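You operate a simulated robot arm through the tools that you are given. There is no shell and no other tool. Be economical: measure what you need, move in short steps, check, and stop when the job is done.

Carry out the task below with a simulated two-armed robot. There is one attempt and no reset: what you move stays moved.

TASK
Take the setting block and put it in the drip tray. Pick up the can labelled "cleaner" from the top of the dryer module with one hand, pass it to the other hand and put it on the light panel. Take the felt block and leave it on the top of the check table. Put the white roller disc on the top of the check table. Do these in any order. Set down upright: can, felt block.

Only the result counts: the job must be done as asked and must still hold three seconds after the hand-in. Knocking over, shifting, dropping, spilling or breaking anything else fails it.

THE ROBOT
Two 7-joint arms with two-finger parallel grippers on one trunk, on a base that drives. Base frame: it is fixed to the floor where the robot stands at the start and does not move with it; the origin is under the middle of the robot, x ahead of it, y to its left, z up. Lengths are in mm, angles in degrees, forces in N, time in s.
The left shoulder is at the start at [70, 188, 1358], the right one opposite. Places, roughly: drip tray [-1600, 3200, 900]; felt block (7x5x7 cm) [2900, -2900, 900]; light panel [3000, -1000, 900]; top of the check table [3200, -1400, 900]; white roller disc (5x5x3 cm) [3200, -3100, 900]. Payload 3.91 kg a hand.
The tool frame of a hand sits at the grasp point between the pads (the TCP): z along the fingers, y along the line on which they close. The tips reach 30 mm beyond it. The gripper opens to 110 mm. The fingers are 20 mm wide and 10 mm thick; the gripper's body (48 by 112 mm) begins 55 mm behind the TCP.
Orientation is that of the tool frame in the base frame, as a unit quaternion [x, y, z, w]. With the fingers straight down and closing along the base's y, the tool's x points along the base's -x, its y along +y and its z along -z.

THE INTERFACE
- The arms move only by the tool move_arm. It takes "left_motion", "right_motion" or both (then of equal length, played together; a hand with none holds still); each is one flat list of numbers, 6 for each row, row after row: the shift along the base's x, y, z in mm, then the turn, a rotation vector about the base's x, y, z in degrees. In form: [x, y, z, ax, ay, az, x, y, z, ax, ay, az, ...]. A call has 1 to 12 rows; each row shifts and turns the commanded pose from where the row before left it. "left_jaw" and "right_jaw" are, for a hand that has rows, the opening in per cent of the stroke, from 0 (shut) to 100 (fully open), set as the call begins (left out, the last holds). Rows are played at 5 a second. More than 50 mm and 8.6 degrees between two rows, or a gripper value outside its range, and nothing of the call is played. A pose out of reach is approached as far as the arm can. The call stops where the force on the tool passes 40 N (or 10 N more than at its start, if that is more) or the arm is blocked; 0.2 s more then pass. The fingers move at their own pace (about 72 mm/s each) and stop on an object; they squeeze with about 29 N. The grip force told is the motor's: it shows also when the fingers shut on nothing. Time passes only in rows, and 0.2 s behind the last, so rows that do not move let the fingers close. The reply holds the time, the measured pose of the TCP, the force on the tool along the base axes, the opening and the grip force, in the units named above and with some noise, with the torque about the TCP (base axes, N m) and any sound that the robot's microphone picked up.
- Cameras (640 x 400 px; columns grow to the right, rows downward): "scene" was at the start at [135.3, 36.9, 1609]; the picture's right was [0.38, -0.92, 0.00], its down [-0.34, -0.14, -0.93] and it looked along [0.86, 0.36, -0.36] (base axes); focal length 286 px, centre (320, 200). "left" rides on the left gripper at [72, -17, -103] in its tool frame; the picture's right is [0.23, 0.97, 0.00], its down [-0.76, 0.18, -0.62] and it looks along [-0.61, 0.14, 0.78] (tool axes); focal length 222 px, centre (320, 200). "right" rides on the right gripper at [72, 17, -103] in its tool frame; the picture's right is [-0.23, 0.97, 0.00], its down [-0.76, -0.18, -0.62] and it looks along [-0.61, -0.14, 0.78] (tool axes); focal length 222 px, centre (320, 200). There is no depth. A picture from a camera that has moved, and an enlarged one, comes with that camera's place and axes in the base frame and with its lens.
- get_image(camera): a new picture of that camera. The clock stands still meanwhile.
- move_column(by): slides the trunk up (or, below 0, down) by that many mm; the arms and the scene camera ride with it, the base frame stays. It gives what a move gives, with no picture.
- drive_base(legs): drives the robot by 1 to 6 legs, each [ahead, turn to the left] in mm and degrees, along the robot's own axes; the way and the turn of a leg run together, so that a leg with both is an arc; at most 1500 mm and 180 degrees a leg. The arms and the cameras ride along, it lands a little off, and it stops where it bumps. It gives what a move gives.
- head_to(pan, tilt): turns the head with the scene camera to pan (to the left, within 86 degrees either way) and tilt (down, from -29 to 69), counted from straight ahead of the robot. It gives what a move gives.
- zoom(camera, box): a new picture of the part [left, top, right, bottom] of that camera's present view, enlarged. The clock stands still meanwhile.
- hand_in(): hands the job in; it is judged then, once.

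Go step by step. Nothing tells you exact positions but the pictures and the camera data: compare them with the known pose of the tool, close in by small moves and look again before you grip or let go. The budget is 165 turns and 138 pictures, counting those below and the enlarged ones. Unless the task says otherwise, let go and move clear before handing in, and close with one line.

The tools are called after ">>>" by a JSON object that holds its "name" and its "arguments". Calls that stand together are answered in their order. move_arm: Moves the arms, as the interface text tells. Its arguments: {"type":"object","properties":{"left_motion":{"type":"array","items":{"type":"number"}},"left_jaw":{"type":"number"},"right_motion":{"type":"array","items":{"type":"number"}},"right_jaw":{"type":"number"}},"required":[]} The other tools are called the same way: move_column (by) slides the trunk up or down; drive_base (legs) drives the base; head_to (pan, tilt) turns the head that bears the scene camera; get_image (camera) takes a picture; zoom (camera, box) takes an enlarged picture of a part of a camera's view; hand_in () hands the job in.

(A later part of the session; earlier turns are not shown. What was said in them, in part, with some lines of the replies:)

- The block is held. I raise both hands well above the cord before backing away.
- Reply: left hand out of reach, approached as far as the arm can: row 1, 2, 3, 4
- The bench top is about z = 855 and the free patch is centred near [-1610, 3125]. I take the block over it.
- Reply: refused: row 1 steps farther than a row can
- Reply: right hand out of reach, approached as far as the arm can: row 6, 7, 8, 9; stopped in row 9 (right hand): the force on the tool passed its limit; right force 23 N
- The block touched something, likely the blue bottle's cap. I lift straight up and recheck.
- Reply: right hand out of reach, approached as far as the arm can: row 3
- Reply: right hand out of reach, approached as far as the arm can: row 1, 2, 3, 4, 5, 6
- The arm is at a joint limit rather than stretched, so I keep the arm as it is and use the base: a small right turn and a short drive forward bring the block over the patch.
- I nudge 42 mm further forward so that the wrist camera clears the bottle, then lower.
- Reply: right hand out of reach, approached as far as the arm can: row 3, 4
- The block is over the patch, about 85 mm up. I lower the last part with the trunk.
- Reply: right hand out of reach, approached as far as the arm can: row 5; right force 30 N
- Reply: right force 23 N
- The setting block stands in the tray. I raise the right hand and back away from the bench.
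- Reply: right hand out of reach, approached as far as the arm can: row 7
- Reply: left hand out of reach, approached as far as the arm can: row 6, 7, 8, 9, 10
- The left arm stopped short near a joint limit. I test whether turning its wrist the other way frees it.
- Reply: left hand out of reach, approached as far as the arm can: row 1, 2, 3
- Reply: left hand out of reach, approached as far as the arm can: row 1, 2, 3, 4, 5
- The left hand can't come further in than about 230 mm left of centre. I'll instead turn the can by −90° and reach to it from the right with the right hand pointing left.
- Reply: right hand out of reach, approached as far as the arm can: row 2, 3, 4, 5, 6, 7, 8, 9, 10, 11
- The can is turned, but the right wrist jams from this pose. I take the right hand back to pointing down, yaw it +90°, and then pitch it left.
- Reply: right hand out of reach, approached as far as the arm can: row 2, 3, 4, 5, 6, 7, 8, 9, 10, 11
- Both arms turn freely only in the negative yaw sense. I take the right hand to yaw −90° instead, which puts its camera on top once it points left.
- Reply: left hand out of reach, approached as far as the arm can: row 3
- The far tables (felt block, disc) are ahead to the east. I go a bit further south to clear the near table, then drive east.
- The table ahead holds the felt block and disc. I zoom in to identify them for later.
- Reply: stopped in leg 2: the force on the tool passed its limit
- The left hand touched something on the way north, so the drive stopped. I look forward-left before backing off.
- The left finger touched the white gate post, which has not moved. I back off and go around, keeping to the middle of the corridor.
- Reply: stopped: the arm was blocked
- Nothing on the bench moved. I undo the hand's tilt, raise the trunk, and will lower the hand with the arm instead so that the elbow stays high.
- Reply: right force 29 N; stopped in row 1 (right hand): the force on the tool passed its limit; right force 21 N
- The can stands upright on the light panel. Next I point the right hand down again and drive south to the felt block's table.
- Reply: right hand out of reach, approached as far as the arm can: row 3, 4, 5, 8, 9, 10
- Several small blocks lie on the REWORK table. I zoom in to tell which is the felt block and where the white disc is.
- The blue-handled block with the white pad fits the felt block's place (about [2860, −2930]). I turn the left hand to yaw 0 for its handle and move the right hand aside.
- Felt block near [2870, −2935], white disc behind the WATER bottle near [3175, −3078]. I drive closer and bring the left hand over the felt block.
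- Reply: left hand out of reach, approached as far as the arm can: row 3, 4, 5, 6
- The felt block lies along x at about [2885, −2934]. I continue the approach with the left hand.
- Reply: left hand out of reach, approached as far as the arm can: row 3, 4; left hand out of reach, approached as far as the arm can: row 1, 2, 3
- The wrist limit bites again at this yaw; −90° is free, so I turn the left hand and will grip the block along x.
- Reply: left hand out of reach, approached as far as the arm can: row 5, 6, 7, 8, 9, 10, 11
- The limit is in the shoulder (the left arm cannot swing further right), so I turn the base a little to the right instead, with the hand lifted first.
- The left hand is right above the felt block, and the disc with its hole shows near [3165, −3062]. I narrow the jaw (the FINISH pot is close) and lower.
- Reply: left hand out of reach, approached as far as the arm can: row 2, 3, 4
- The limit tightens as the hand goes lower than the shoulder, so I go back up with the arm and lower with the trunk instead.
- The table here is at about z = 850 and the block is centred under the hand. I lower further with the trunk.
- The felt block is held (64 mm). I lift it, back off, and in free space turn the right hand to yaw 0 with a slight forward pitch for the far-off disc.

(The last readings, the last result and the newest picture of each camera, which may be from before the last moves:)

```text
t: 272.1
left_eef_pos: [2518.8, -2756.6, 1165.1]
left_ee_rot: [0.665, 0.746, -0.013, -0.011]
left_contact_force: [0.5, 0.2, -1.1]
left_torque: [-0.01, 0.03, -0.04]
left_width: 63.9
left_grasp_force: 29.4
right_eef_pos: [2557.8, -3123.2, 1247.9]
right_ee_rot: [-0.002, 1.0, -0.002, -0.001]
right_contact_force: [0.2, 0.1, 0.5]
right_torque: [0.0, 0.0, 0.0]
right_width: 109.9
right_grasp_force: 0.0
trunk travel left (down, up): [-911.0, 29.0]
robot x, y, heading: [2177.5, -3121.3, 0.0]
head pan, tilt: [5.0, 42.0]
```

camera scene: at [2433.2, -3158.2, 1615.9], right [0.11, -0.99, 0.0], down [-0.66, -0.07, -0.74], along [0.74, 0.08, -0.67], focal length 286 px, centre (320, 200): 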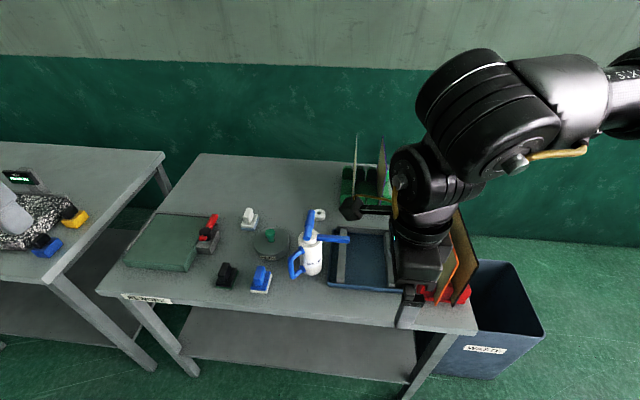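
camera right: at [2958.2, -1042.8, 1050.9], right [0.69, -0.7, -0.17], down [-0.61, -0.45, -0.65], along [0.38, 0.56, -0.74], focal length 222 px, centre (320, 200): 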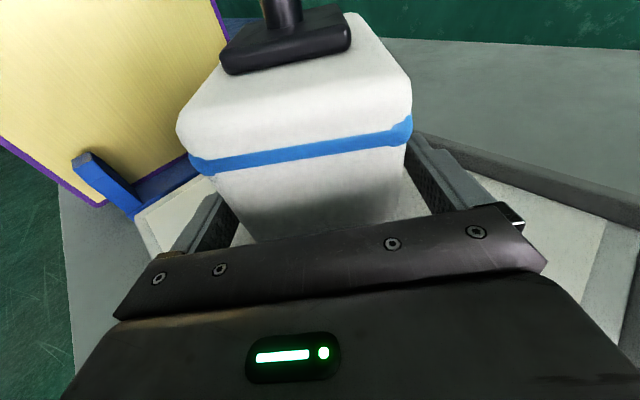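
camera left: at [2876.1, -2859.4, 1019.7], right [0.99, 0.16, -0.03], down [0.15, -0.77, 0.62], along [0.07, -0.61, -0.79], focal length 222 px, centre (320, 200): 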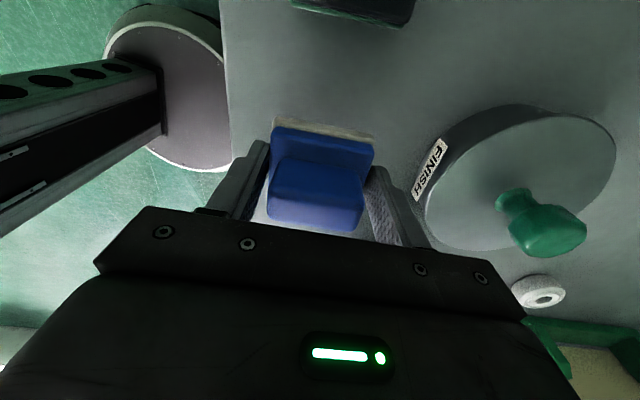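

Both hands are in good poses. I test the right arm's forward reach here in free space before approaching the table.

>>> {"name": "move_arm", "arguments": {"right_motion": [35, 0, -30, 0, 0, 0, 35, 0, -30, 0, 0, 0, 35, 0, -30, 0, 0, 0, 35, 0, -30, 0, 0, 0, 35, 0, -30, 0, 0, 0, 35, 0, -30, 0, 0, 0]}}

```text
t: 273.5
left_eef_pos: [2519.6, -2757.7, 1165.1]
left_ee_rot: [0.666, 0.746, -0.013, -0.011]
left_contact_force: [-0.4, 0.0, -1.4]
left_torque: [0.0, -0.03, 0.0]
left_width: 63.6
left_grasp_force: 29.0
right_eef_pos: [2747.8, -3119.6, 1074.6]
right_ee_rot: [0.001, 1.0, -0.001, 0.0]
right_contact_force: [0.8, -0.9, 0.3]
right_torque: [-0.01, 0.01, 0.0]
right_width: 110.2
right_grasp_force: 0.0
right hand out of reach, approached as far as the arm can: row 6
trunk travel left (down, up): [-911.0, 29.0]
robot x, y, heading: [2176.2, -3123.3, 0.0]
head pan, tilt: [5.0, 42.0]
```

It reaches 571 mm ahead. I add a forward pitch of about 21° and test for more.

>>> {"name": "move_arm", "arguments": {"right_motion": [15, 0, -5, 0, -7, 0, 15, 0, -5, 0, -7, 0, 15, 0, -5, 0, -7, 0]}}

```text
t: 274.3
left_eef_pos: [2517.9, -2756.5, 1166.2]
left_ee_rot: [0.665, 0.746, -0.014, -0.011]
left_contact_force: [0.1, -0.7, -1.3]
left_torque: [-0.01, 0.02, -0.03]
left_width: 63.5
left_grasp_force: 29.0
right_eef_pos: [2791.3, -3119.4, 1061.0]
right_ee_rot: [-0.001, 0.983, 0.0, 0.181]
right_contact_force: [-0.2, 0.0, 0.3]
right_torque: [0.01, 0.0, 0.02]
right_width: 110.0
right_grasp_force: 0.0
trunk travel left (down, up): [-911.0, 29.0]
robot x, y, heading: [2174.5, -3116.1, -0.1]
head pan, tilt: [5.0, 42.0]
```

That pose is fine at 617 mm ahead. I test whether it also holds when the hand goes lower, which keeps the forearm higher over the bottle.

>>> {"name": "move_arm", "arguments": {"right_motion": [-5, 0, -35, 0, 0, 0, -5, 0, -35, 0, 0, 0, -5, 0, -35, 0, 0, 0, -5, 0, -35, 0, 0, 0]}}

>>> {"name": "get_image", "arguments": {"camera": "scene"}}

```text
t: 275.3
left_eef_pos: [2518.5, -2757.2, 1165.3]
left_ee_rot: [0.666, 0.746, -0.013, -0.011]
left_contact_force: [0.4, 0.0, -0.7]
left_torque: [-0.02, 0.0, 0.03]
left_width: 63.5
left_grasp_force: 28.8
right_eef_pos: [2743.1, -3114.1, 936.7]
right_ee_rot: [0.001, 0.983, -0.001, 0.181]
right_contact_force: [-0.1, -0.4, 0.4]
right_torque: [-0.01, 0.02, -0.03]
right_width: 109.8
right_grasp_force: 0.0
right hand out of reach, approached as far as the arm can: row 2, 3, 4
trunk travel left (down, up): [-911.0, 29.0]
robot x, y, heading: [2174.2, -3123.3, -0.0]
head pan, tilt: [5.0, 42.0]
```

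```text
24 pictures are left
camera scene: at [2308.7, -3112.9, 1619.8], right [0.09, -1.0, 0.0], down [-0.67, -0.06, -0.74], along [0.74, 0.06, -0.67], focal length 286 px, centre (320, 200)
```

scene: 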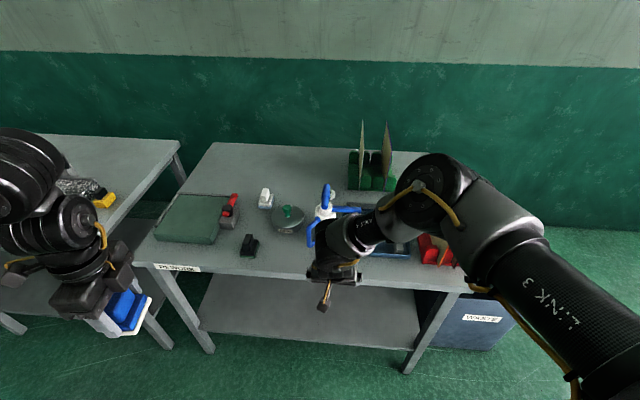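

Lower costs reach, so I'll use the trunk for height. I raise both hands above the bottle's top and drive in on the disc.

>>> {"name": "move_arm", "arguments": {"right_motion": [-2, 0, 38, 0, 0, 0, -2, 0, 38, 0, 0, 0, -2, 0, 38, 0, 0, 0, -2, 0, 38, 0, 0, 0, -2, 0, 38, 0, 0, 0, -2, 0, 38, 0, 0, 0, -2, 0, 38, 0, 0, 0, -2, 0, 38, 0, 0, 0], "left_motion": [-8, 0, 14, 0, 0, 0, -8, 0, 14, 0, 0, 0, -8, 0, 14, 0, 0, 0, -8, 0, 14, 0, 0, 0, -8, 0, 14, 0, 0, 0, -8, 0, 14, 0, 0, 0, -8, 0, 14, 0, 0, 0, -8, 0, 14, 0, 0, 0]}}

>>> {"name": "drive_base", "arguments": {"legs": [[0, 7.9], [350, 0], [0, -7.9]]}}

>>> {"name": "get_image", "arguments": {"camera": "right"}}

>>> {"name": "get_image", "arguments": {"camera": "scene"}}

```text
t: 277.1
left_eef_pos: [2484.8, -2743.1, 1282.3]
left_ee_rot: [0.665, 0.747, -0.014, -0.01]
left_contact_force: [-1.3, -0.5, -0.9]
left_torque: [-0.04, 0.0, 0.01]
left_width: 63.6
left_grasp_force: 28.7
left hand out of reach, approached as far as the arm can: row 3, 4, 5, 6, 7, 8
right_eef_pos: [2725.7, -3113.4, 1242.4]
right_ee_rot: [0.0, 0.983, -0.001, 0.181]
right_contact_force: [0.1, 0.5, 0.0]
right_torque: [-0.02, 0.01, 0.02]
right_width: 110.1
right_grasp_force: 0.1
trunk travel left (down, up): [-911.0, 29.0]
robot x, y, heading: [2173.8, -3121.6, 0.1]
head pan, tilt: [5.0, 42.0]
```

```text
t: 280.6
left_eef_pos: [2829.8, -2692.3, 1280.8]
left_ee_rot: [0.665, 0.747, -0.015, -0.01]
left_contact_force: [-0.5, 1.2, -1.4]
left_torque: [-0.08, 0.0, 0.0]
left_width: 63.5
left_grasp_force: 28.9
right_eef_pos: [3071.1, -3061.5, 1242.0]
right_ee_rot: [-0.002, 0.983, -0.003, 0.181]
right_contact_force: [0.9, -0.1, -0.2]
right_torque: [0.01, 0.0, -0.03]
right_width: 110.0
right_grasp_force: 0.0
trunk travel left (down, up): [-911.0, 29.0]
robot x, y, heading: [2520.6, -3075.3, 0.2]
head pan, tilt: [5.0, 42.0]
```

```text
23 pictures are left
camera right: at [2965.4, -3045.3, 1314.2], right [0.21, 0.97, 0.08], down [0.49, -0.17, 0.85], along [0.85, -0.14, -0.51], focal length 222 px, centre (320, 200)
```

right: 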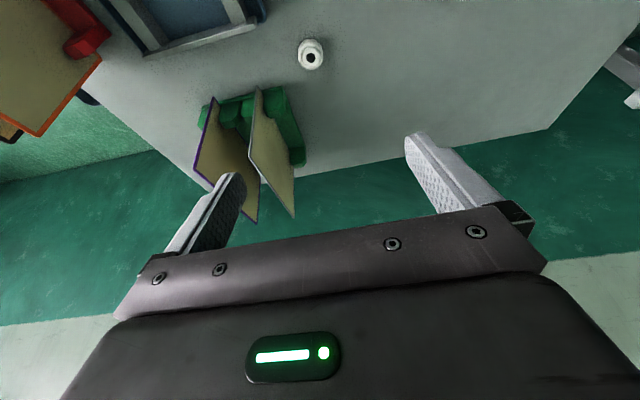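

```text
22 pictures are left
camera scene: at [2650.9, -3060.7, 1620.1], right [0.09, -1.0, 0.0], down [-0.67, -0.06, -0.74], along [0.74, 0.06, -0.67], focal length 286 px, centre (320, 200)
```

scene: 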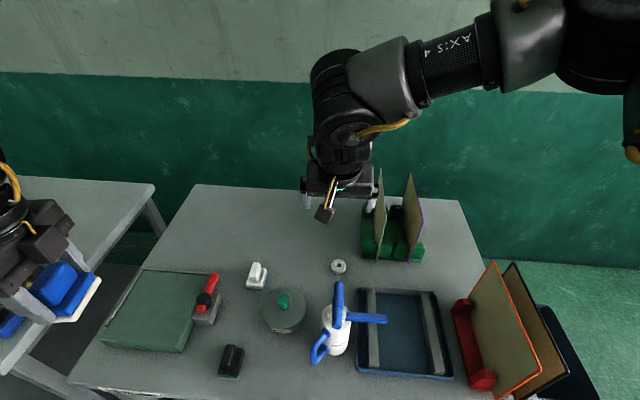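

The disc is at about [3175, −3075]; the green rack's edge is at y ≈ −3160, so I narrow the jaw. I move in above the disc.

>>> {"name": "drive_base", "arguments": {"legs": [[36, 0]]}}

>>> {"name": "move_arm", "arguments": {"right_motion": [13, -3, -35, 0, 0, 0, 13, -3, -35, 0, 0, 0, 13, -3, -35, 0, 0, 0, 13, -3, -35, 0, 0, 0, 13, -3, -35, 0, 0, 0], "right_jaw": 72}}

>>> {"name": "get_image", "arguments": {"camera": "right"}}

```text
t: 281.5
left_eef_pos: [2858.2, -2696.1, 1284.5]
left_ee_rot: [0.665, 0.746, -0.011, -0.009]
left_contact_force: [-0.2, 0.0, -1.3]
left_torque: [0.01, -0.08, 0.0]
left_width: 63.3
left_grasp_force: 28.6
right_eef_pos: [3101.6, -3067.1, 1246.4]
right_ee_rot: [-0.001, 0.983, 0.0, 0.185]
right_contact_force: [-0.3, -0.9, 0.3]
right_torque: [0.05, -0.07, 0.01]
right_width: 109.7
right_grasp_force: 0.1
trunk travel left (down, up): [-911.0, 29.0]
robot x, y, heading: [2556.3, -3073.3, -0.0]
head pan, tilt: [5.0, 42.0]
```

```text
t: 282.7
left_eef_pos: [2869.5, -2694.9, 1280.4]
left_ee_rot: [0.665, 0.746, -0.015, -0.013]
left_contact_force: [0.3, 0.7, -1.3]
left_torque: [0.01, 0.0, 0.0]
left_width: 63.5
left_grasp_force: 29.1
right_eef_pos: [3175.9, -3079.9, 1066.2]
right_ee_rot: [-0.001, 0.983, 0.0, 0.181]
right_contact_force: [0.0, 0.5, 0.2]
right_torque: [-0.02, 0.02, 0.02]
right_width: 79.0
right_grasp_force: 0.1
trunk travel left (down, up): [-911.0, 29.0]
robot x, y, heading: [2559.3, -3076.4, 0.1]
head pan, tilt: [5.0, 42.0]
```

```text
21 pictures are left
camera right: at [3070.5, -3063.0, 1138.4], right [0.21, 0.97, 0.08], down [0.49, -0.17, 0.85], along [0.85, -0.14, -0.52], focal length 222 px, centre (320, 200)
```

right: 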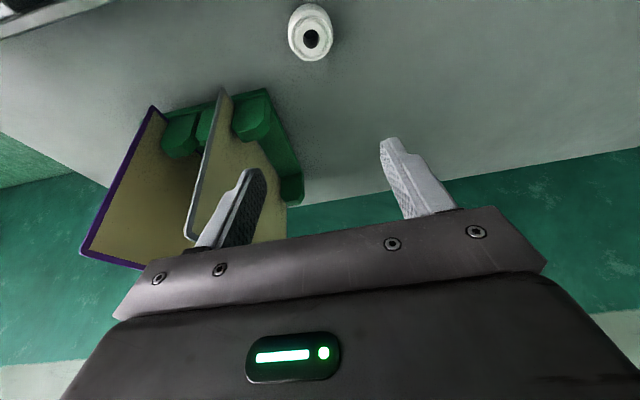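

The disc is straight below the fingertips. I lower with the trunk most of the way.

>>> {"name": "move_arm", "arguments": {"right_motion": [2, 4, 0, 0, 0, 0]}}

>>> {"name": "move_column", "arguments": {"by": -130}}

>>> {"name": "get_image", "arguments": {"camera": "right"}}

>>> {"name": "get_image", "arguments": {"camera": "scene"}}

```text
t: 283.1
left_eef_pos: [2867.7, -2695.3, 1280.9]
left_ee_rot: [0.666, 0.746, -0.014, -0.011]
left_contact_force: [0.3, -0.1, -1.3]
left_torque: [0.06, -0.02, 0.02]
left_width: 63.6
left_grasp_force: 29.3
right_eef_pos: [3176.7, -3075.9, 1067.2]
right_ee_rot: [-0.002, 0.983, -0.001, 0.181]
right_contact_force: [-0.7, -0.2, 0.8]
right_torque: [0.01, 0.01, -0.01]
right_width: 79.5
right_grasp_force: 0.0
trunk travel left (down, up): [-911.0, 29.0]
robot x, y, heading: [2556.1, -3071.0, 0.2]
head pan, tilt: [5.0, 42.0]
```

```text
t: 284.6
left_eef_pos: [2867.3, -2695.4, 1150.3]
left_ee_rot: [0.665, 0.746, -0.015, -0.012]
left_contact_force: [0.7, -0.4, -1.2]
left_torque: [0.01, -0.01, -0.01]
left_width: 63.4
left_grasp_force: 28.8
right_eef_pos: [3176.5, -3076.8, 937.6]
right_ee_rot: [-0.002, 0.983, 0.0, 0.182]
right_contact_force: [-0.1, 0.3, -0.5]
right_torque: [0.04, 0.0, 0.0]
right_width: 79.3
right_grasp_force: 0.0
trunk travel left (down, up): [-781.0, 159.0]
robot x, y, heading: [2556.9, -3070.3, 0.0]
head pan, tilt: [5.0, 42.0]
```

```text
20 pictures are left
camera right: at [3071.0, -3059.2, 1009.0], right [0.21, 0.97, 0.08], down [0.49, -0.18, 0.85], along [0.85, -0.14, -0.51], focal length 222 px, centre (320, 200)
```

right: 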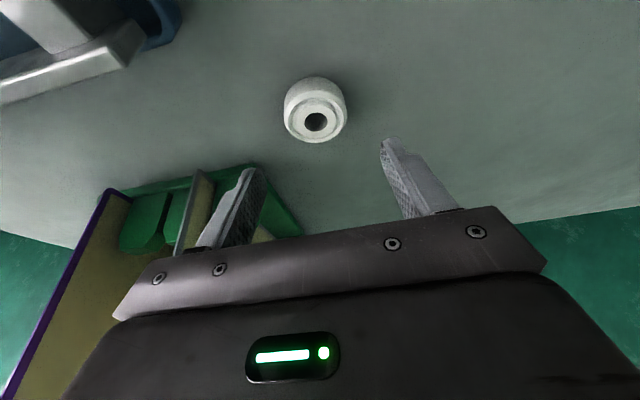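

```text
19 pictures are left
camera scene: at [2690.3, -3065.1, 1489.9], right [0.09, -1.0, 0.0], down [-0.67, -0.06, -0.74], along [0.74, 0.07, -0.67], focal length 286 px, centre (320, 200)
```

scene: 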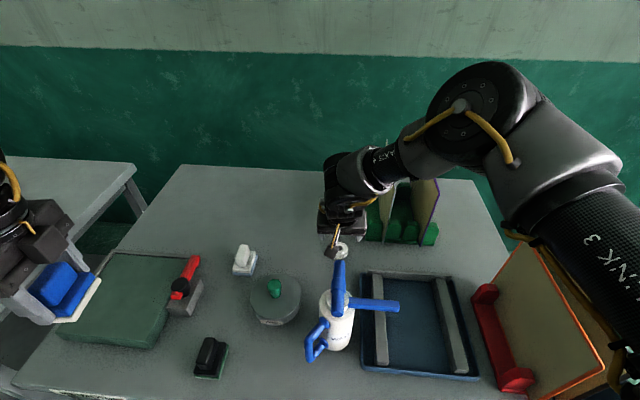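

The disc sits centred between the fingers. I lower 50 mm more.

>>> {"name": "move_column", "arguments": {"by": -48}}

>>> {"name": "get_image", "arguments": {"camera": "right"}}

```text
t: 285.6
left_eef_pos: [2868.4, -2695.1, 1103.8]
left_ee_rot: [0.665, 0.746, -0.015, -0.012]
left_contact_force: [0.4, 0.2, -0.9]
left_torque: [-0.01, -0.03, 0.01]
left_width: 63.6
left_grasp_force: 28.5
right_eef_pos: [3176.6, -3075.8, 889.7]
right_ee_rot: [-0.002, 0.984, -0.001, 0.18]
right_contact_force: [0.0, 0.3, -0.6]
right_torque: [-0.03, 0.0, 0.0]
right_width: 79.3
right_grasp_force: 0.0
trunk travel left (down, up): [-733.0, 207.0]
robot x, y, heading: [2556.6, -3071.0, 0.1]
head pan, tilt: [5.0, 42.0]
```

```text
18 pictures are left
camera right: at [3071.0, -3059.1, 960.9], right [0.21, 0.97, 0.08], down [0.49, -0.18, 0.85], along [0.85, -0.14, -0.51], focal length 222 px, centre (320, 200)
```

right: 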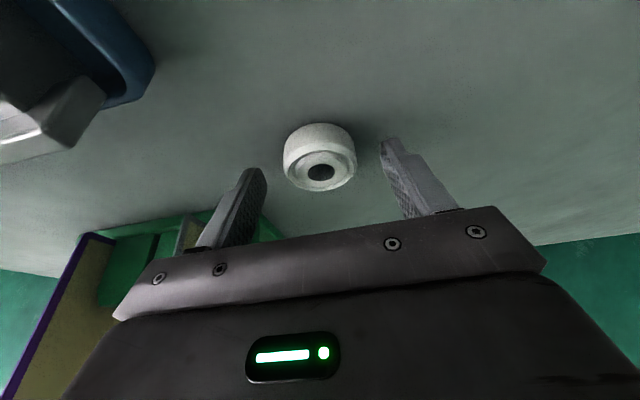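

Aligned. I go 5 mm lower and close on the disc, then lift a little.

>>> {"name": "move_column", "arguments": {"by": -5}}

>>> {"name": "move_arm", "arguments": {"right_motion": [0, 0, 0, 0, 0, 0, 0, 0, 0, 0, 0, 0, 0, 0, 0, 0, 0, 0, 0, 0, 0, 0, 0, 0], "right_jaw": 0}}

>>> {"name": "move_column", "arguments": {"by": 30}}

>>> {"name": "get_image", "arguments": {"camera": "right"}}

```text
t: 286.1
left_eef_pos: [2867.4, -2695.3, 1097.6]
left_ee_rot: [0.665, 0.747, -0.014, -0.011]
left_contact_force: [-0.2, 0.6, -0.4]
left_torque: [0.03, 0.01, 0.0]
left_width: 63.6
left_grasp_force: 29.0
right_eef_pos: [3176.5, -3074.9, 884.1]
right_ee_rot: [-0.002, 0.984, -0.001, 0.18]
right_contact_force: [0.3, 0.4, -0.1]
right_torque: [0.0, 0.03, 0.0]
right_width: 79.3
right_grasp_force: 0.0
trunk travel left (down, up): [-728.0, 212.0]
robot x, y, heading: [2559.3, -3072.9, 0.2]
head pan, tilt: [5.0, 42.0]
```

```text
t: 287.1
left_eef_pos: [2867.6, -2695.2, 1097.4]
left_ee_rot: [0.665, 0.747, -0.014, -0.011]
left_contact_force: [1.2, -0.1, -1.8]
left_torque: [0.0, -0.01, -0.02]
left_width: 63.4
left_grasp_force: 29.7
right_eef_pos: [3175.0, -3076.6, 884.4]
right_ee_rot: [-0.002, 0.983, 0.0, 0.182]
right_contact_force: [-0.4, 0.5, 1.9]
right_torque: [0.09, -0.02, 0.0]
right_width: 46.3
right_grasp_force: 29.2
trunk travel left (down, up): [-728.0, 212.0]
robot x, y, heading: [2556.2, -3072.8, -0.0]
head pan, tilt: [5.0, 42.0]
```

```text
t: 287.8
left_eef_pos: [2869.3, -2693.4, 1127.2]
left_ee_rot: [0.665, 0.747, -0.014, -0.012]
left_contact_force: [-0.4, 0.3, -0.8]
left_torque: [0.01, 0.0, 0.0]
left_width: 63.7
left_grasp_force: 29.4
right_eef_pos: [3176.9, -3075.6, 913.6]
right_ee_rot: [-0.001, 0.984, 0.0, 0.18]
right_contact_force: [0.4, -0.5, 0.0]
right_torque: [0.01, -0.01, 0.04]
right_width: 46.4
right_grasp_force: 29.1
trunk travel left (down, up): [-758.0, 182.0]
robot x, y, heading: [2556.5, -3076.6, 0.0]
head pan, tilt: [5.0, 42.0]
```

```text
17 pictures are left
camera right: at [3071.4, -3058.9, 985.6], right [0.21, 0.97, 0.08], down [0.49, -0.17, 0.85], along [0.85, -0.14, -0.52], focal length 222 px, centre (320, 200)
```

right: 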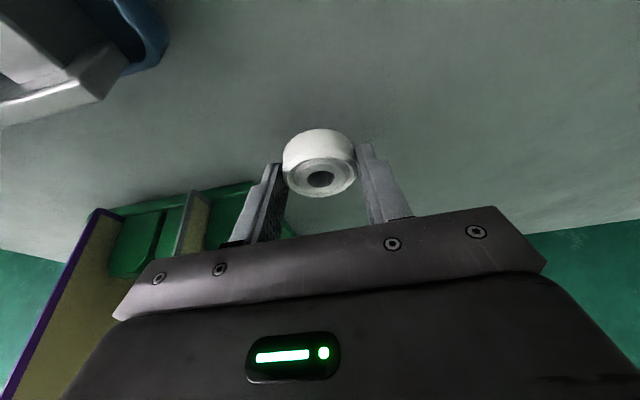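

The disc is held (46 mm). I raise trunk and arm well above the bottle and back off.

>>> {"name": "move_column", "arguments": {"by": 155}}

>>> {"name": "move_arm", "arguments": {"right_motion": [-13, 2, 35, 0, 0, 0, -13, 2, 35, 0, 0, 0, -13, 2, 35, 0, 0, 0, -13, 2, 35, 0, 0, 0, -15, 2, 35, 0, 0, 0]}}

>>> {"name": "drive_base", "arguments": {"legs": [[-440, 0], [0, 90]]}}

```text
t: 289.6
left_eef_pos: [2868.3, -2695.0, 1282.5]
left_ee_rot: [0.665, 0.747, -0.014, -0.012]
left_contact_force: [-0.5, 0.3, -0.9]
left_torque: [0.0, -0.02, 0.0]
left_width: 63.6
left_grasp_force: 29.0
right_eef_pos: [3176.2, -3075.4, 1069.8]
right_ee_rot: [-0.002, 0.984, -0.001, 0.18]
right_contact_force: [-0.3, 0.8, -0.5]
right_torque: [-0.03, 0.0, 0.0]
right_width: 46.4
right_grasp_force: 29.0
trunk travel left (down, up): [-913.0, 27.0]
robot x, y, heading: [2558.5, -3070.2, -0.1]
head pan, tilt: [5.0, 42.0]
```

```text
t: 290.8
left_eef_pos: [2866.7, -2696.5, 1282.6]
left_ee_rot: [0.665, 0.747, -0.014, -0.011]
left_contact_force: [0.3, -0.5, -1.1]
left_torque: [-0.03, -0.03, -0.02]
left_width: 63.3
left_grasp_force: 28.7
right_eef_pos: [3106.3, -3066.5, 1244.1]
right_ee_rot: [-0.001, 0.983, 0.0, 0.182]
right_contact_force: [-1.3, -0.6, 0.0]
right_torque: [0.02, 0.0, -0.01]
right_width: 46.5
right_grasp_force: 28.9
trunk travel left (down, up): [-913.0, 27.0]
robot x, y, heading: [2558.5, -3078.3, 0.4]
head pan, tilt: [5.0, 42.0]
```

```text
t: 297.3
left_eef_pos: [1743.9, -2760.4, 1282.0]
left_ee_rot: [-0.052, 0.998, -0.018, 0.002]
left_contact_force: [-0.5, 0.1, -1.3]
left_torque: [0.01, 0.0, 0.01]
left_width: 63.4
left_grasp_force: 29.0
right_eef_pos: [2115.3, -2520.4, 1243.5]
right_ee_rot: [-0.692, 0.698, 0.127, 0.129]
right_contact_force: [0.6, -1.0, -0.3]
right_torque: [-0.04, 0.03, 0.0]
right_width: 46.7
right_grasp_force: 28.7
trunk travel left (down, up): [-913.0, 27.0]
robot x, y, heading: [2117.7, -3070.2, 89.6]
head pan, tilt: [5.0, 42.0]
```

Both items are in hand. I drive north to the check bench and face the gap between the light strip and the THICK gauge.

>>> {"name": "drive_base", "arguments": {"legs": [[0, -1.5], [1400, 0], [400, 0], [0, -88]]}}

>>> {"name": "head_to", "arguments": {"pan": 0, "tilt": 38}}

>>> {"name": "get_image", "arguments": {"camera": "scene"}}

```text
t: 310.5
left_eef_pos: [2492.7, -884.4, 1282.0]
left_ee_rot: [0.662, 0.749, -0.014, -0.011]
left_contact_force: [-1.0, -0.3, -1.7]
left_torque: [0.0, -0.03, 0.02]
left_width: 61.4
left_grasp_force: 28.5
right_eef_pos: [2737.5, -1254.1, 1244.0]
right_ee_rot: [-0.005, 0.984, 0.001, 0.18]
right_contact_force: [-0.2, 0.3, -0.4]
right_torque: [0.0, 0.01, 0.02]
right_width: 46.0
right_grasp_force: 29.1
trunk travel left (down, up): [-913.0, 27.0]
robot x, y, heading: [2183.5, -1263.5, 0.5]
head pan, tilt: [5.0, 42.0]
```

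```text
t: 311.2
left_eef_pos: [2493.4, -885.7, 1282.2]
left_ee_rot: [0.662, 0.749, -0.014, -0.012]
left_contact_force: [1.8, 0.0, -1.4]
left_torque: [0.02, -0.02, -0.01]
left_width: 61.4
left_grasp_force: 28.9
right_eef_pos: [2737.5, -1254.6, 1244.8]
right_ee_rot: [-0.004, 0.984, 0.0, 0.181]
right_contact_force: [0.1, -0.3, -0.7]
right_torque: [-0.03, 0.0, -0.03]
right_width: 46.2
right_grasp_force: 28.5
trunk travel left (down, up): [-913.0, 27.0]
robot x, y, heading: [2184.4, -1269.4, 0.4]
head pan, tilt: [0.0, 38.0]
```

```text
16 pictures are left
camera scene: at [2321.4, -1263.4, 1627.7], right [0.01, -1.0, 0.0], down [-0.62, -0.01, -0.79], along [0.79, 0.01, -0.62], focal length 286 px, centre (320, 200)
```

scene: 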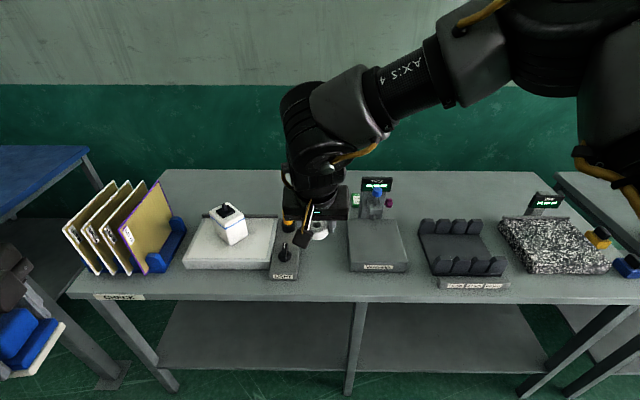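

The gap is about 160 mm wide, centred near y = −1273. I drive up and bring the disc over it.

>>> {"name": "drive_base", "arguments": {"legs": [[255, 0]]}}

>>> {"name": "move_arm", "arguments": {"right_motion": [9, -4, -35, 0, 0, 0, 9, -4, -35, 0, 0, 0, 9, -4, -35, 0, 0, 0, 9, -4, -35, 0, 0, 0, 9, -4, -35, 0, 0, 0]}}

>>> {"name": "move_column", "arguments": {"by": -100}}

>>> {"name": "get_image", "arguments": {"camera": "right"}}

>>> {"name": "get_image", "arguments": {"camera": "scene"}}

```text
t: 313.0
left_eef_pos: [2746.7, -881.0, 1282.6]
left_ee_rot: [0.661, 0.75, -0.013, -0.011]
left_contact_force: [-0.7, -1.4, -1.6]
left_torque: [-0.03, 0.01, -0.04]
left_width: 61.2
left_grasp_force: 28.9
right_eef_pos: [2992.2, -1251.0, 1245.3]
right_ee_rot: [-0.007, 0.983, 0.001, 0.183]
right_contact_force: [-1.1, -0.2, -0.6]
right_torque: [0.02, -0.05, 0.05]
right_width: 46.2
right_grasp_force: 28.9
trunk travel left (down, up): [-913.0, 27.0]
robot x, y, heading: [2442.7, -1265.8, 0.9]
head pan, tilt: [0.0, 38.0]
```

```text
t: 314.2
left_eef_pos: [2749.5, -881.2, 1282.7]
left_ee_rot: [0.66, 0.751, -0.014, -0.012]
left_contact_force: [-0.8, -0.5, -1.3]
left_torque: [-0.03, -0.02, -0.03]
left_width: 61.2
left_grasp_force: 28.6
right_eef_pos: [3040.3, -1268.7, 1069.8]
right_ee_rot: [-0.008, 0.983, 0.001, 0.181]
right_contact_force: [0.0, 0.3, 0.7]
right_torque: [-0.02, 0.02, -0.04]
right_width: 45.9
right_grasp_force: 29.3
trunk travel left (down, up): [-913.0, 27.0]
robot x, y, heading: [2444.1, -1265.0, 0.6]
head pan, tilt: [0.0, 38.0]
```

```text
t: 315.6
left_eef_pos: [2749.7, -881.0, 1183.1]
left_ee_rot: [0.66, 0.751, -0.015, -0.012]
left_contact_force: [1.0, 0.7, -0.4]
left_torque: [-0.04, 0.02, 0.0]
left_width: 61.6
left_grasp_force: 28.7
right_eef_pos: [3040.3, -1269.5, 969.2]
right_ee_rot: [-0.006, 0.984, 0.0, 0.18]
right_contact_force: [-0.7, -0.1, -0.3]
right_torque: [-0.02, 0.02, 0.01]
right_width: 46.0
right_grasp_force: 29.6
trunk travel left (down, up): [-813.0, 127.0]
robot x, y, heading: [2441.9, -1265.5, 0.4]
head pan, tilt: [0.0, 38.0]
```

```text
15 pictures are left
camera right: at [2934.6, -1253.6, 1041.4], right [0.2, 0.98, 0.08], down [0.49, -0.17, 0.85], along [0.85, -0.13, -0.51], focal length 222 px, centre (320, 200)
```

right: 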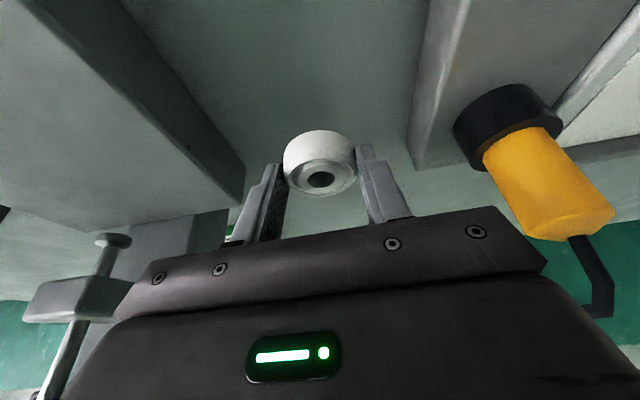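

```text
14 pictures are left
camera scene: at [2579.3, -1260.6, 1527.8], right [0.01, -1.0, 0.0], down [-0.62, -0.01, -0.79], along [0.79, 0.01, -0.62], focal length 286 px, centre (320, 200)
```

scene: 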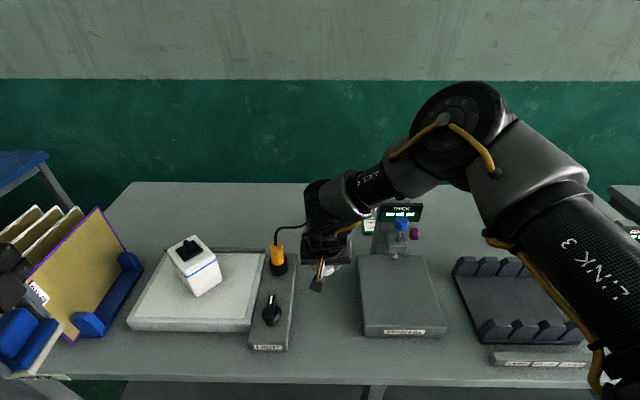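

Clear on both sides. I lower until the disc touches the bench.

>>> {"name": "move_column", "arguments": {"by": -30}}

>>> {"name": "move_arm", "arguments": {"right_motion": [0, 0, -5, 0, 0, 0, 0, 0, -5, 0, 0, 0, 0, 0, -5, 0, 0, 0, 0, 0, -5, 0, 0, 0, 0, 0, -5, 0, 0, 0, 0, 0, -5, 0, 0, 0, 0, 0, -5, 0, 0, 0]}}

```text
t: 316.3
left_eef_pos: [2748.8, -881.9, 1152.7]
left_ee_rot: [0.661, 0.751, -0.015, -0.012]
left_contact_force: [0.1, -0.2, -1.7]
left_torque: [0.0, -0.07, -0.02]
left_width: 61.4
left_grasp_force: 28.7
right_eef_pos: [3039.9, -1269.5, 939.5]
right_ee_rot: [-0.007, 0.983, 0.0, 0.181]
right_contact_force: [0.6, 0.3, -0.2]
right_torque: [-0.01, -0.01, 0.01]
right_width: 46.1
right_grasp_force: 29.0
trunk travel left (down, up): [-783.0, 157.0]
robot x, y, heading: [2443.0, -1262.0, 0.6]
head pan, tilt: [0.0, 38.0]
```

```text
t: 317.9
left_eef_pos: [2747.0, -880.6, 1153.1]
left_ee_rot: [0.661, 0.75, -0.013, -0.01]
left_contact_force: [1.1, 0.0, -1.3]
left_torque: [0.01, 0.01, -0.01]
left_width: 61.5
left_grasp_force: 29.1
right_eef_pos: [3041.1, -1268.4, 912.0]
right_ee_rot: [-0.005, 0.982, 0.001, 0.187]
right_contact_force: [-9.1, 0.7, 20.5]
right_torque: [-0.52, 0.26, -0.25]
right_width: 46.2
right_grasp_force: 29.3
trunk travel left (down, up): [-783.0, 157.0]
robot x, y, heading: [2445.9, -1262.6, 0.6]
head pan, tilt: [0.0, 38.0]
stopped in row 7 (right hand): the force on the tool passed its limit (the readings are from after the stop); the commanded pose is now the measured one
```

Contact at TCP z = 912. I ease off 2 mm and open, then check.

>>> {"name": "move_arm", "arguments": {"right_motion": [0, 0, 2, 0, 0, 0, 0, 0, 0, 0, 0, 0]}}

>>> {"name": "zoom", "arguments": {"camera": "scene", "box": [220, 170, 460, 350]}}

```text
t: 318.5
left_eef_pos: [2748.2, -882.6, 1153.5]
left_ee_rot: [0.661, 0.751, -0.014, -0.012]
left_contact_force: [0.0, -0.2, -1.7]
left_torque: [0.03, 0.0, -0.02]
left_width: 61.3
left_grasp_force: 28.6
right_eef_pos: [3041.7, -1270.0, 911.5]
right_ee_rot: [-0.006, 0.983, 0.001, 0.186]
right_contact_force: [-3.9, 0.8, 12.1]
right_torque: [0.18, -0.04, 0.05]
right_width: 45.9
right_grasp_force: 28.9
trunk travel left (down, up): [-783.0, 157.0]
robot x, y, heading: [2442.7, -1262.2, 0.7]
head pan, tilt: [0.0, 38.0]
```

```text
2.22 times, centred on (340, 260) of scene
camera zoom: at [2576.9, -1260.5, 1497.9], right [0.01, -1.0, 0.0], down [-0.61, -0.01, -0.79], along [0.79, 0.01, -0.61], focal length 635 px, centre (276, 67)
```

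zoom: 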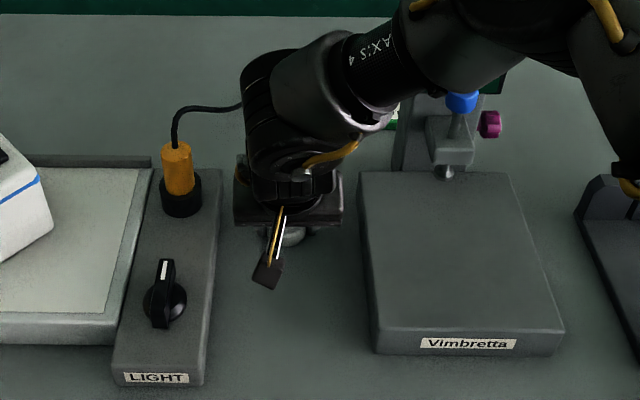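

It rests in the gap. I open and lift away with the trunk.

>>> {"name": "move_arm", "arguments": {"right_motion": [0, 0, 0, 0, 0, 0, 0, 0, 0, 0, 0, 0, 0, 0, 0, 0, 0, 0], "right_jaw": 68}}

>>> {"name": "move_column", "arguments": {"by": 90}}

>>> {"name": "get_image", "arguments": {"camera": "right"}}

```text
t: 319.3
left_eef_pos: [2747.6, -882.2, 1152.5]
left_ee_rot: [0.66, 0.751, -0.014, -0.011]
left_contact_force: [-0.3, -1.0, -1.5]
left_torque: [0.01, -0.02, -0.02]
left_width: 61.4
left_grasp_force: 29.0
right_eef_pos: [3041.3, -1267.7, 911.8]
right_ee_rot: [-0.007, 0.983, 0.003, 0.186]
right_contact_force: [-4.1, -1.7, 14.1]
right_torque: [-0.58, 0.1, -0.37]
right_width: 75.4
right_grasp_force: 0.7
trunk travel left (down, up): [-783.0, 157.0]
robot x, y, heading: [2442.5, -1266.1, 0.8]
head pan, tilt: [0.0, 38.0]
```

```text
t: 320.6
left_eef_pos: [2748.3, -881.5, 1242.4]
left_ee_rot: [0.66, 0.751, -0.014, -0.011]
left_contact_force: [0.7, 0.3, -1.7]
left_torque: [0.0, 0.04, -0.01]
left_width: 61.4
left_grasp_force: 28.8
right_eef_pos: [3043.5, -1269.7, 1000.5]
right_ee_rot: [-0.007, 0.983, 0.002, 0.185]
right_contact_force: [-0.1, -0.9, -0.3]
right_torque: [-0.01, 0.02, -0.01]
right_width: 74.9
right_grasp_force: 0.0
trunk travel left (down, up): [-873.0, 67.0]
robot x, y, heading: [2441.5, -1263.0, 0.5]
head pan, tilt: [0.0, 38.0]
```

```text
12 pictures are left
camera right: at [2937.0, -1253.3, 1071.4], right [0.2, 0.98, 0.08], down [0.48, -0.17, 0.86], along [0.85, -0.13, -0.51], focal length 222 px, centre (320, 200)
```

right: 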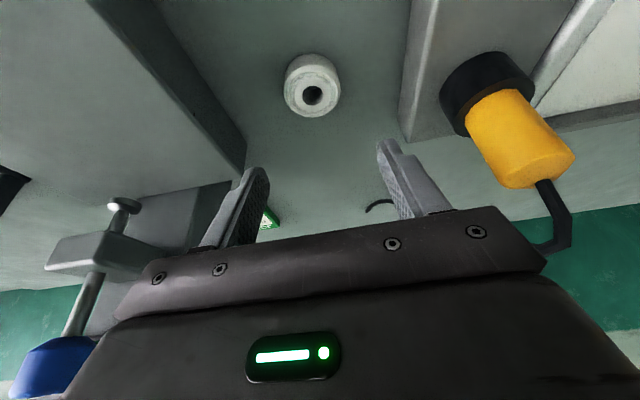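

The white disc stands flat on the bench. I retract the right hand high and back the robot off, then shift south for the felt block.

>>> {"name": "move_arm", "arguments": {"right_motion": [-10, 0, 38, 0, 0, 0, -10, 0, 38, 0, 0, 0, -10, 0, 38, 0, 0, 0, -10, 0, 38, 0, 0, 0, -10, 0, 38, 0, 0, 0, -10, 0, 38, 0, 0, 0, -36, 0, 20, 0, 0, 0, -36, 0, 20, 0, 0, 0, -36, 0, 20, 0, 0, 0, -36, 0, 20, 0, 0, 0, -36, 0, 20, 0, 0, 0, -36, 0, 20, 0, 0, 0]}}

>>> {"name": "drive_base", "arguments": {"legs": [[-260, 0], [0, -90.5], [385, 0], [0, 90]]}}

```text
t: 323.2
left_eef_pos: [2747.8, -880.7, 1243.4]
left_ee_rot: [0.661, 0.75, -0.014, -0.011]
left_contact_force: [-0.6, 0.3, -0.8]
left_torque: [0.01, -0.02, -0.02]
left_width: 61.3
left_grasp_force: 28.8
right_eef_pos: [2763.6, -1268.6, 1349.5]
right_ee_rot: [-0.005, 0.983, 0.001, 0.186]
right_contact_force: [-0.1, 0.6, 0.0]
right_torque: [0.02, -0.04, -0.01]
right_width: 74.9
right_grasp_force: 0.1
trunk travel left (down, up): [-873.0, 67.0]
robot x, y, heading: [2442.3, -1261.4, 0.9]
head pan, tilt: [0.0, 38.0]
```

```text
t: 334.8
left_eef_pos: [2490.4, -1272.4, 1243.1]
left_ee_rot: [0.664, 0.747, -0.014, -0.012]
left_contact_force: [0.9, 0.2, -1.5]
left_torque: [-0.02, 0.01, 0.01]
left_width: 61.5
left_grasp_force: 28.8
right_eef_pos: [2504.8, -1659.9, 1349.1]
right_ee_rot: [-0.002, 0.983, 0.001, 0.184]
right_contact_force: [0.2, -0.1, 0.0]
right_torque: [0.01, -0.03, -0.04]
right_width: 75.0
right_grasp_force: 0.1
trunk travel left (down, up): [-873.0, 67.0]
robot x, y, heading: [2177.9, -1654.3, 0.2]
head pan, tilt: [0.0, 38.0]
```

The felt block is lined up with the gap. I extend and lower the left arm a bit in free air, then drive up and look.

>>> {"name": "move_arm", "arguments": {"left_motion": [23, 0, -30, 0, 0, -6.7, 23, 0, -30, 0, 0, 0, 23, 0, -30, 0, 0, 0, 23, 0, -30, 0, 0, 0, 23, 0, -30, 0, 0, 0]}}

>>> {"name": "drive_base", "arguments": {"legs": [[290, 0]]}}

>>> {"name": "get_image", "arguments": {"camera": "left"}}

>>> {"name": "head_to", "arguments": {"pan": 30, "tilt": 42}}

>>> {"name": "get_image", "arguments": {"camera": "scene"}}

```text
t: 336.0
left_eef_pos: [2607.4, -1272.7, 1091.4]
left_ee_rot: [0.707, 0.707, -0.015, -0.012]
left_contact_force: [0.9, -0.3, -1.5]
left_torque: [0.0, 0.02, 0.0]
left_width: 61.5
left_grasp_force: 29.2
right_eef_pos: [2507.2, -1659.9, 1348.2]
right_ee_rot: [-0.002, 0.983, 0.0, 0.184]
right_contact_force: [0.2, 1.0, 0.1]
right_torque: [-0.03, 0.03, -0.01]
right_width: 74.7
right_grasp_force: 0.0
trunk travel left (down, up): [-873.0, 67.0]
robot x, y, heading: [2182.9, -1648.3, 0.2]
head pan, tilt: [0.0, 38.0]
```

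```text
t: 338.0
left_eef_pos: [2893.0, -1273.9, 1093.6]
left_ee_rot: [0.707, 0.707, -0.013, -0.012]
left_contact_force: [-0.8, -0.4, -1.7]
left_torque: [0.01, -0.04, -0.01]
left_width: 61.4
left_grasp_force: 29.2
right_eef_pos: [2790.4, -1659.8, 1348.2]
right_ee_rot: [-0.001, 0.983, 0.0, 0.186]
right_contact_force: [-0.8, 0.1, -0.3]
right_torque: [0.01, -0.04, 0.01]
right_width: 74.9
right_grasp_force: 0.0
trunk travel left (down, up): [-873.0, 67.0]
robot x, y, heading: [2470.5, -1654.7, 0.1]
head pan, tilt: [0.0, 38.0]
```

```text
11 pictures are left
camera left: at [2879.0, -1200.9, 1197.6], right [0.97, 0.23, -0.03], down [0.2, -0.76, 0.62], along [0.11, -0.61, -0.79], focal length 222 px, centre (320, 200)
```

left: 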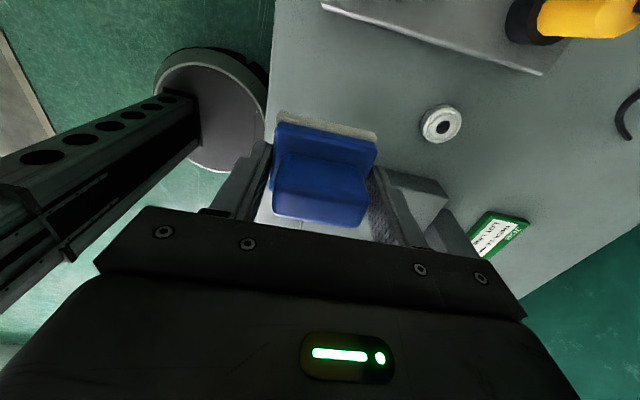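

```text
t: 338.9
left_eef_pos: [2894.4, -1273.2, 1093.3]
left_ee_rot: [0.707, 0.707, -0.014, -0.012]
left_contact_force: [0.2, 0.5, -1.3]
left_torque: [0.02, 0.01, 0.0]
left_width: 61.4
left_grasp_force: 28.6
right_eef_pos: [2793.5, -1659.1, 1348.9]
right_ee_rot: [-0.001, 0.983, 0.0, 0.185]
right_contact_force: [-0.3, -0.5, -0.3]
right_torque: [0.0, 0.01, 0.02]
right_width: 74.9
right_grasp_force: 0.0
trunk travel left (down, up): [-873.0, 67.0]
robot x, y, heading: [2466.0, -1647.9, 0.1]
head pan, tilt: [30.0, 42.0]
```

```text
10 pictures are left
camera scene: at [2591.4, -1608.1, 1581.7], right [0.5, -0.87, 0.0], down [-0.58, -0.34, -0.74], along [0.64, 0.37, -0.67], focal length 286 px, centre (320, 200)
```

scene: 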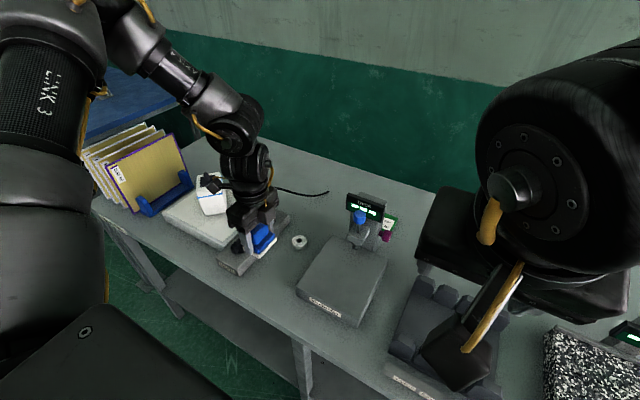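

The felt block hangs over the front of the gap, clear of the disc, strip and plate. I lower it with the trunk.

>>> {"name": "move_arm", "arguments": {"left_motion": [12, 0, 0, 0, 0, 0]}}

>>> {"name": "move_column", "arguments": {"by": -148}}

>>> {"name": "get_image", "arguments": {"camera": "left"}}

```text
t: 339.3
left_eef_pos: [2906.2, -1273.0, 1093.9]
left_ee_rot: [0.707, 0.707, -0.014, -0.013]
left_contact_force: [-0.3, -0.4, -1.7]
left_torque: [0.01, 0.01, 0.0]
left_width: 61.1
left_grasp_force: 28.7
right_eef_pos: [2792.7, -1658.8, 1348.5]
right_ee_rot: [-0.001, 0.983, 0.0, 0.185]
right_contact_force: [0.0, 0.2, 0.5]
right_torque: [-0.01, 0.0, 0.01]
right_width: 74.9
right_grasp_force: 0.1
trunk travel left (down, up): [-873.0, 67.0]
robot x, y, heading: [2466.6, -1652.5, 0.2]
head pan, tilt: [30.0, 42.0]
```

```text
t: 341.0
left_eef_pos: [2904.1, -1273.2, 945.2]
left_ee_rot: [0.707, 0.707, -0.013, -0.013]
left_contact_force: [0.0, -0.5, -1.2]
left_torque: [0.01, 0.02, 0.02]
left_width: 61.3
left_grasp_force: 29.0
right_eef_pos: [2792.9, -1659.3, 1199.4]
right_ee_rot: [-0.001, 0.983, 0.0, 0.185]
right_contact_force: [0.7, -0.3, 0.2]
right_torque: [0.02, 0.04, 0.01]
right_width: 74.6
right_grasp_force: 0.1
trunk travel left (down, up): [-725.0, 215.0]
robot x, y, heading: [2470.0, -1652.9, 0.1]
head pan, tilt: [30.0, 42.0]
```

```text
9 pictures are left
camera left: at [2892.6, -1200.9, 1049.3], right [0.97, 0.23, -0.04], down [0.2, -0.76, 0.62], along [0.11, -0.61, -0.79], focal length 222 px, centre (320, 200)
```

left: 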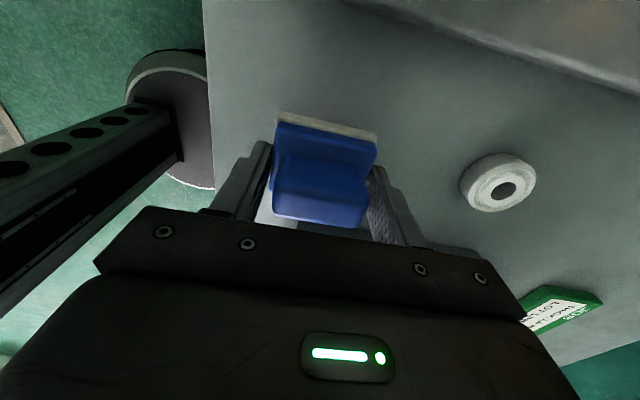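

Well inside the bench edge and clear of the disc. I lower in 4 mm rows until it touches.

>>> {"name": "move_arm", "arguments": {"left_motion": [0, 0, -5, 0, 0, 0, 0, 0, -4, 0, 0, 0, 0, 0, -4, 0, 0, 0, 0, 0, -4, 0, 0, 0, 0, 0, -4, 0, 0, 0, 0, 0, -4, 0, 0, 0, 0, 0, -4, 0, 0, 0, 0, 0, -4, 0, 0, 0]}}

```text
t: 342.6
left_eef_pos: [2905.5, -1273.6, 922.7]
left_ee_rot: [0.706, 0.708, -0.007, -0.009]
left_contact_force: [-8.9, 1.8, 26.4]
left_torque: [-0.23, -0.52, -0.02]
left_width: 61.2
left_grasp_force: 29.6
right_eef_pos: [2789.4, -1660.6, 1201.8]
right_ee_rot: [-0.002, 0.982, 0.001, 0.186]
right_contact_force: [-0.4, 0.6, 0.4]
right_torque: [0.0, -0.02, 0.01]
right_width: 74.8
right_grasp_force: 0.1
trunk travel left (down, up): [-725.0, 215.0]
robot x, y, heading: [2467.3, -1651.9, 0.4]
head pan, tilt: [30.0, 42.0]
stopped in row 7 (left hand): the force on the tool passed its limit (the readings are from after the stop); the commanded pose is now the measured one
```

It's down (TCP 922.7, as expected). I ease off, open and lift away.

>>> {"name": "move_arm", "arguments": {"left_motion": [0, 0, 2, 0, 0, 0, 0, 0, 0, 0, 0, 0]}}

>>> {"name": "move_arm", "arguments": {"left_motion": [0, 0, 0, 0, 0, 0, 0, 0, 0, 0, 0, 0, 0, 0, 0, 0, 0, 0], "left_jaw": 80}}

>>> {"name": "move_column", "arguments": {"by": 120}}

>>> {"name": "get_image", "arguments": {"camera": "left"}}

```text
t: 343.2
left_eef_pos: [2906.0, -1274.7, 921.8]
left_ee_rot: [0.706, 0.708, -0.009, -0.011]
left_contact_force: [-4.9, -1.6, 13.0]
left_torque: [-0.23, -0.24, -0.12]
left_width: 61.3
left_grasp_force: 29.3
right_eef_pos: [2789.5, -1658.9, 1203.0]
right_ee_rot: [-0.002, 0.983, 0.001, 0.185]
right_contact_force: [0.5, 0.0, -0.4]
right_torque: [0.05, 0.02, 0.04]
right_width: 74.9
right_grasp_force: 0.0
trunk travel left (down, up): [-725.0, 215.0]
robot x, y, heading: [2464.7, -1648.0, 0.3]
head pan, tilt: [30.0, 42.0]
```

```text
t: 344.0
left_eef_pos: [2906.8, -1274.0, 922.8]
left_ee_rot: [0.707, 0.707, -0.009, -0.01]
left_contact_force: [-2.7, -0.2, 15.5]
left_torque: [0.02, -0.57, 0.02]
left_width: 86.5
left_grasp_force: 0.0
right_eef_pos: [2790.2, -1660.6, 1201.9]
right_ee_rot: [-0.002, 0.982, -0.001, 0.186]
right_contact_force: [0.0, 0.2, 0.2]
right_torque: [0.02, -0.03, 0.01]
right_width: 74.9
right_grasp_force: 0.1
trunk travel left (down, up): [-725.0, 215.0]
robot x, y, heading: [2469.3, -1648.2, -0.0]
head pan, tilt: [30.0, 42.0]
```

```text
t: 345.5
left_eef_pos: [2908.2, -1271.5, 1040.7]
left_ee_rot: [0.707, 0.707, -0.011, -0.01]
left_contact_force: [1.1, -0.1, -0.2]
left_torque: [0.01, -0.01, -0.03]
left_width: 88.1
left_grasp_force: 0.0
right_eef_pos: [2791.9, -1659.6, 1320.8]
right_ee_rot: [-0.001, 0.983, -0.001, 0.185]
right_contact_force: [0.1, 0.5, 0.0]
right_torque: [-0.01, 0.0, 0.0]
right_width: 74.8
right_grasp_force: 0.2
trunk travel left (down, up): [-845.0, 95.0]
robot x, y, heading: [2467.6, -1654.7, 0.1]
head pan, tilt: [30.0, 42.0]
```

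```text
8 pictures are left
camera left: at [2894.1, -1200.1, 1145.6], right [0.97, 0.23, -0.03], down [0.2, -0.76, 0.62], along [0.12, -0.61, -0.79], focal length 222 px, centre (320, 200)
```

left: 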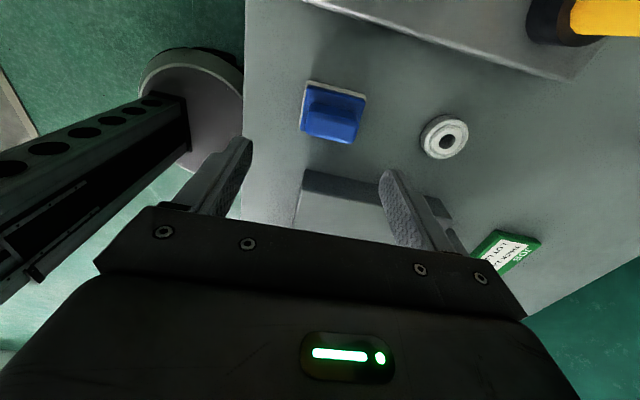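

The felt block stands upright on the bench. I raise, back away and take a last look.

>>> {"name": "move_column", "arguments": {"by": 90}}

>>> {"name": "drive_base", "arguments": {"legs": [[-350, 0]]}}

>>> {"name": "head_to", "arguments": {"pan": 22, "tilt": 32}}

>>> {"name": "get_image", "arguments": {"camera": "scene"}}

```text
t: 346.8
left_eef_pos: [2909.0, -1271.9, 1131.8]
left_ee_rot: [0.706, 0.708, -0.011, -0.01]
left_contact_force: [0.3, -0.5, -0.1]
left_torque: [0.0, 0.03, 0.01]
left_width: 88.2
left_grasp_force: 0.1
right_eef_pos: [2792.2, -1658.5, 1410.4]
right_ee_rot: [-0.001, 0.983, -0.001, 0.185]
right_contact_force: [-0.6, -0.7, 0.8]
right_torque: [0.02, -0.01, 0.0]
right_width: 74.9
right_grasp_force: 0.0
trunk travel left (down, up): [-935.0, 5.0]
robot x, y, heading: [2467.7, -1654.4, -0.0]
head pan, tilt: [30.0, 42.0]
```

```text
t: 349.1
left_eef_pos: [2558.2, -1272.5, 1131.2]
left_ee_rot: [0.705, 0.709, -0.011, -0.012]
left_contact_force: [0.4, -0.6, 0.2]
left_torque: [-0.01, 0.04, -0.02]
left_width: 87.8
left_grasp_force: 0.1
right_eef_pos: [2443.0, -1660.8, 1409.9]
right_ee_rot: [-0.002, 0.983, 0.0, 0.184]
right_contact_force: [-0.4, 1.0, 0.3]
right_torque: [-0.03, 0.07, 0.04]
right_width: 74.8
right_grasp_force: 0.2
trunk travel left (down, up): [-935.0, 5.0]
robot x, y, heading: [2116.9, -1653.5, 0.3]
head pan, tilt: [30.0, 42.0]
```

```text
t: 349.8
left_eef_pos: [2555.0, -1273.6, 1130.5]
left_ee_rot: [0.706, 0.708, -0.011, -0.01]
left_contact_force: [-0.3, 0.0, -0.2]
left_torque: [0.02, 0.03, -0.03]
left_width: 88.0
left_grasp_force: 0.0
right_eef_pos: [2440.1, -1660.0, 1410.4]
right_ee_rot: [-0.002, 0.983, 0.0, 0.185]
right_contact_force: [0.5, -0.3, -0.2]
right_torque: [0.01, 0.02, 0.0]
right_width: 74.7
right_grasp_force: 0.0
trunk travel left (down, up): [-935.0, 5.0]
robot x, y, heading: [2115.0, -1654.6, 0.1]
head pan, tilt: [22.0, 32.0]
```

```text
7 pictures are left
camera scene: at [2249.2, -1617.3, 1658.9], right [0.38, -0.93, 0.0], down [-0.49, -0.2, -0.85], along [0.78, 0.32, -0.53], focal length 286 px, centre (320, 200)
```

scene: 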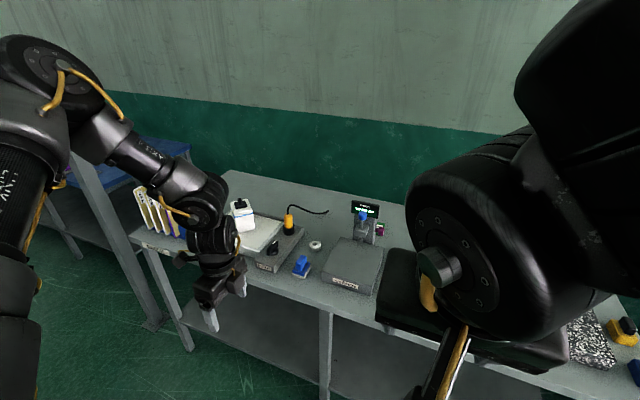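

>>> {"name": "zoom", "arguments": {"camera": "scene", "box": [210, 180, 400, 300]}}

```text
3.33 times, centred on (305, 240) of scene
camera zoom: at [2249.2, -1617.3, 1658.9], right [0.38, -0.93, 0.0], down [-0.49, -0.2, -0.85], along [0.78, 0.32, -0.53], focal length 952 px, centre (370, 67)
```

zoom: 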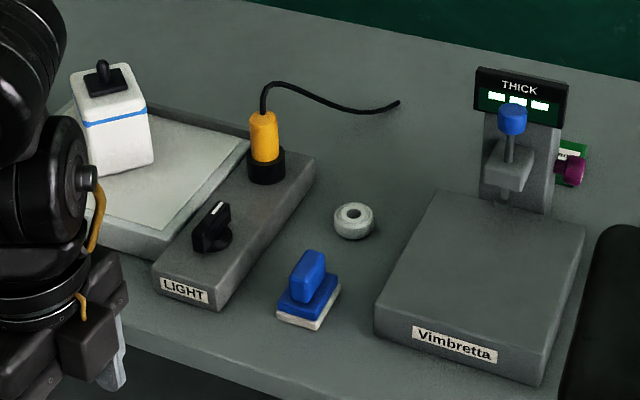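

The can stands upright on the light panel, and the felt block and the white disc stand on the check bench. Both hands are empty and clear, so I hand in.

>>> {"name": "hand_in", "arguments": {}}

```text
The job is handed in.
```

All four items are placed and the job is handed in. The setting block is in the drip tray, the cleaner can is upright on the light panel after passing from the left hand to the right, and the felt block (upright) and white disc are on the check table. On the way the robot brushed the tint bottle's cap, the gate post, the bench top beside the gauge plate and probably the light switch, and none looked moved in the pictures.
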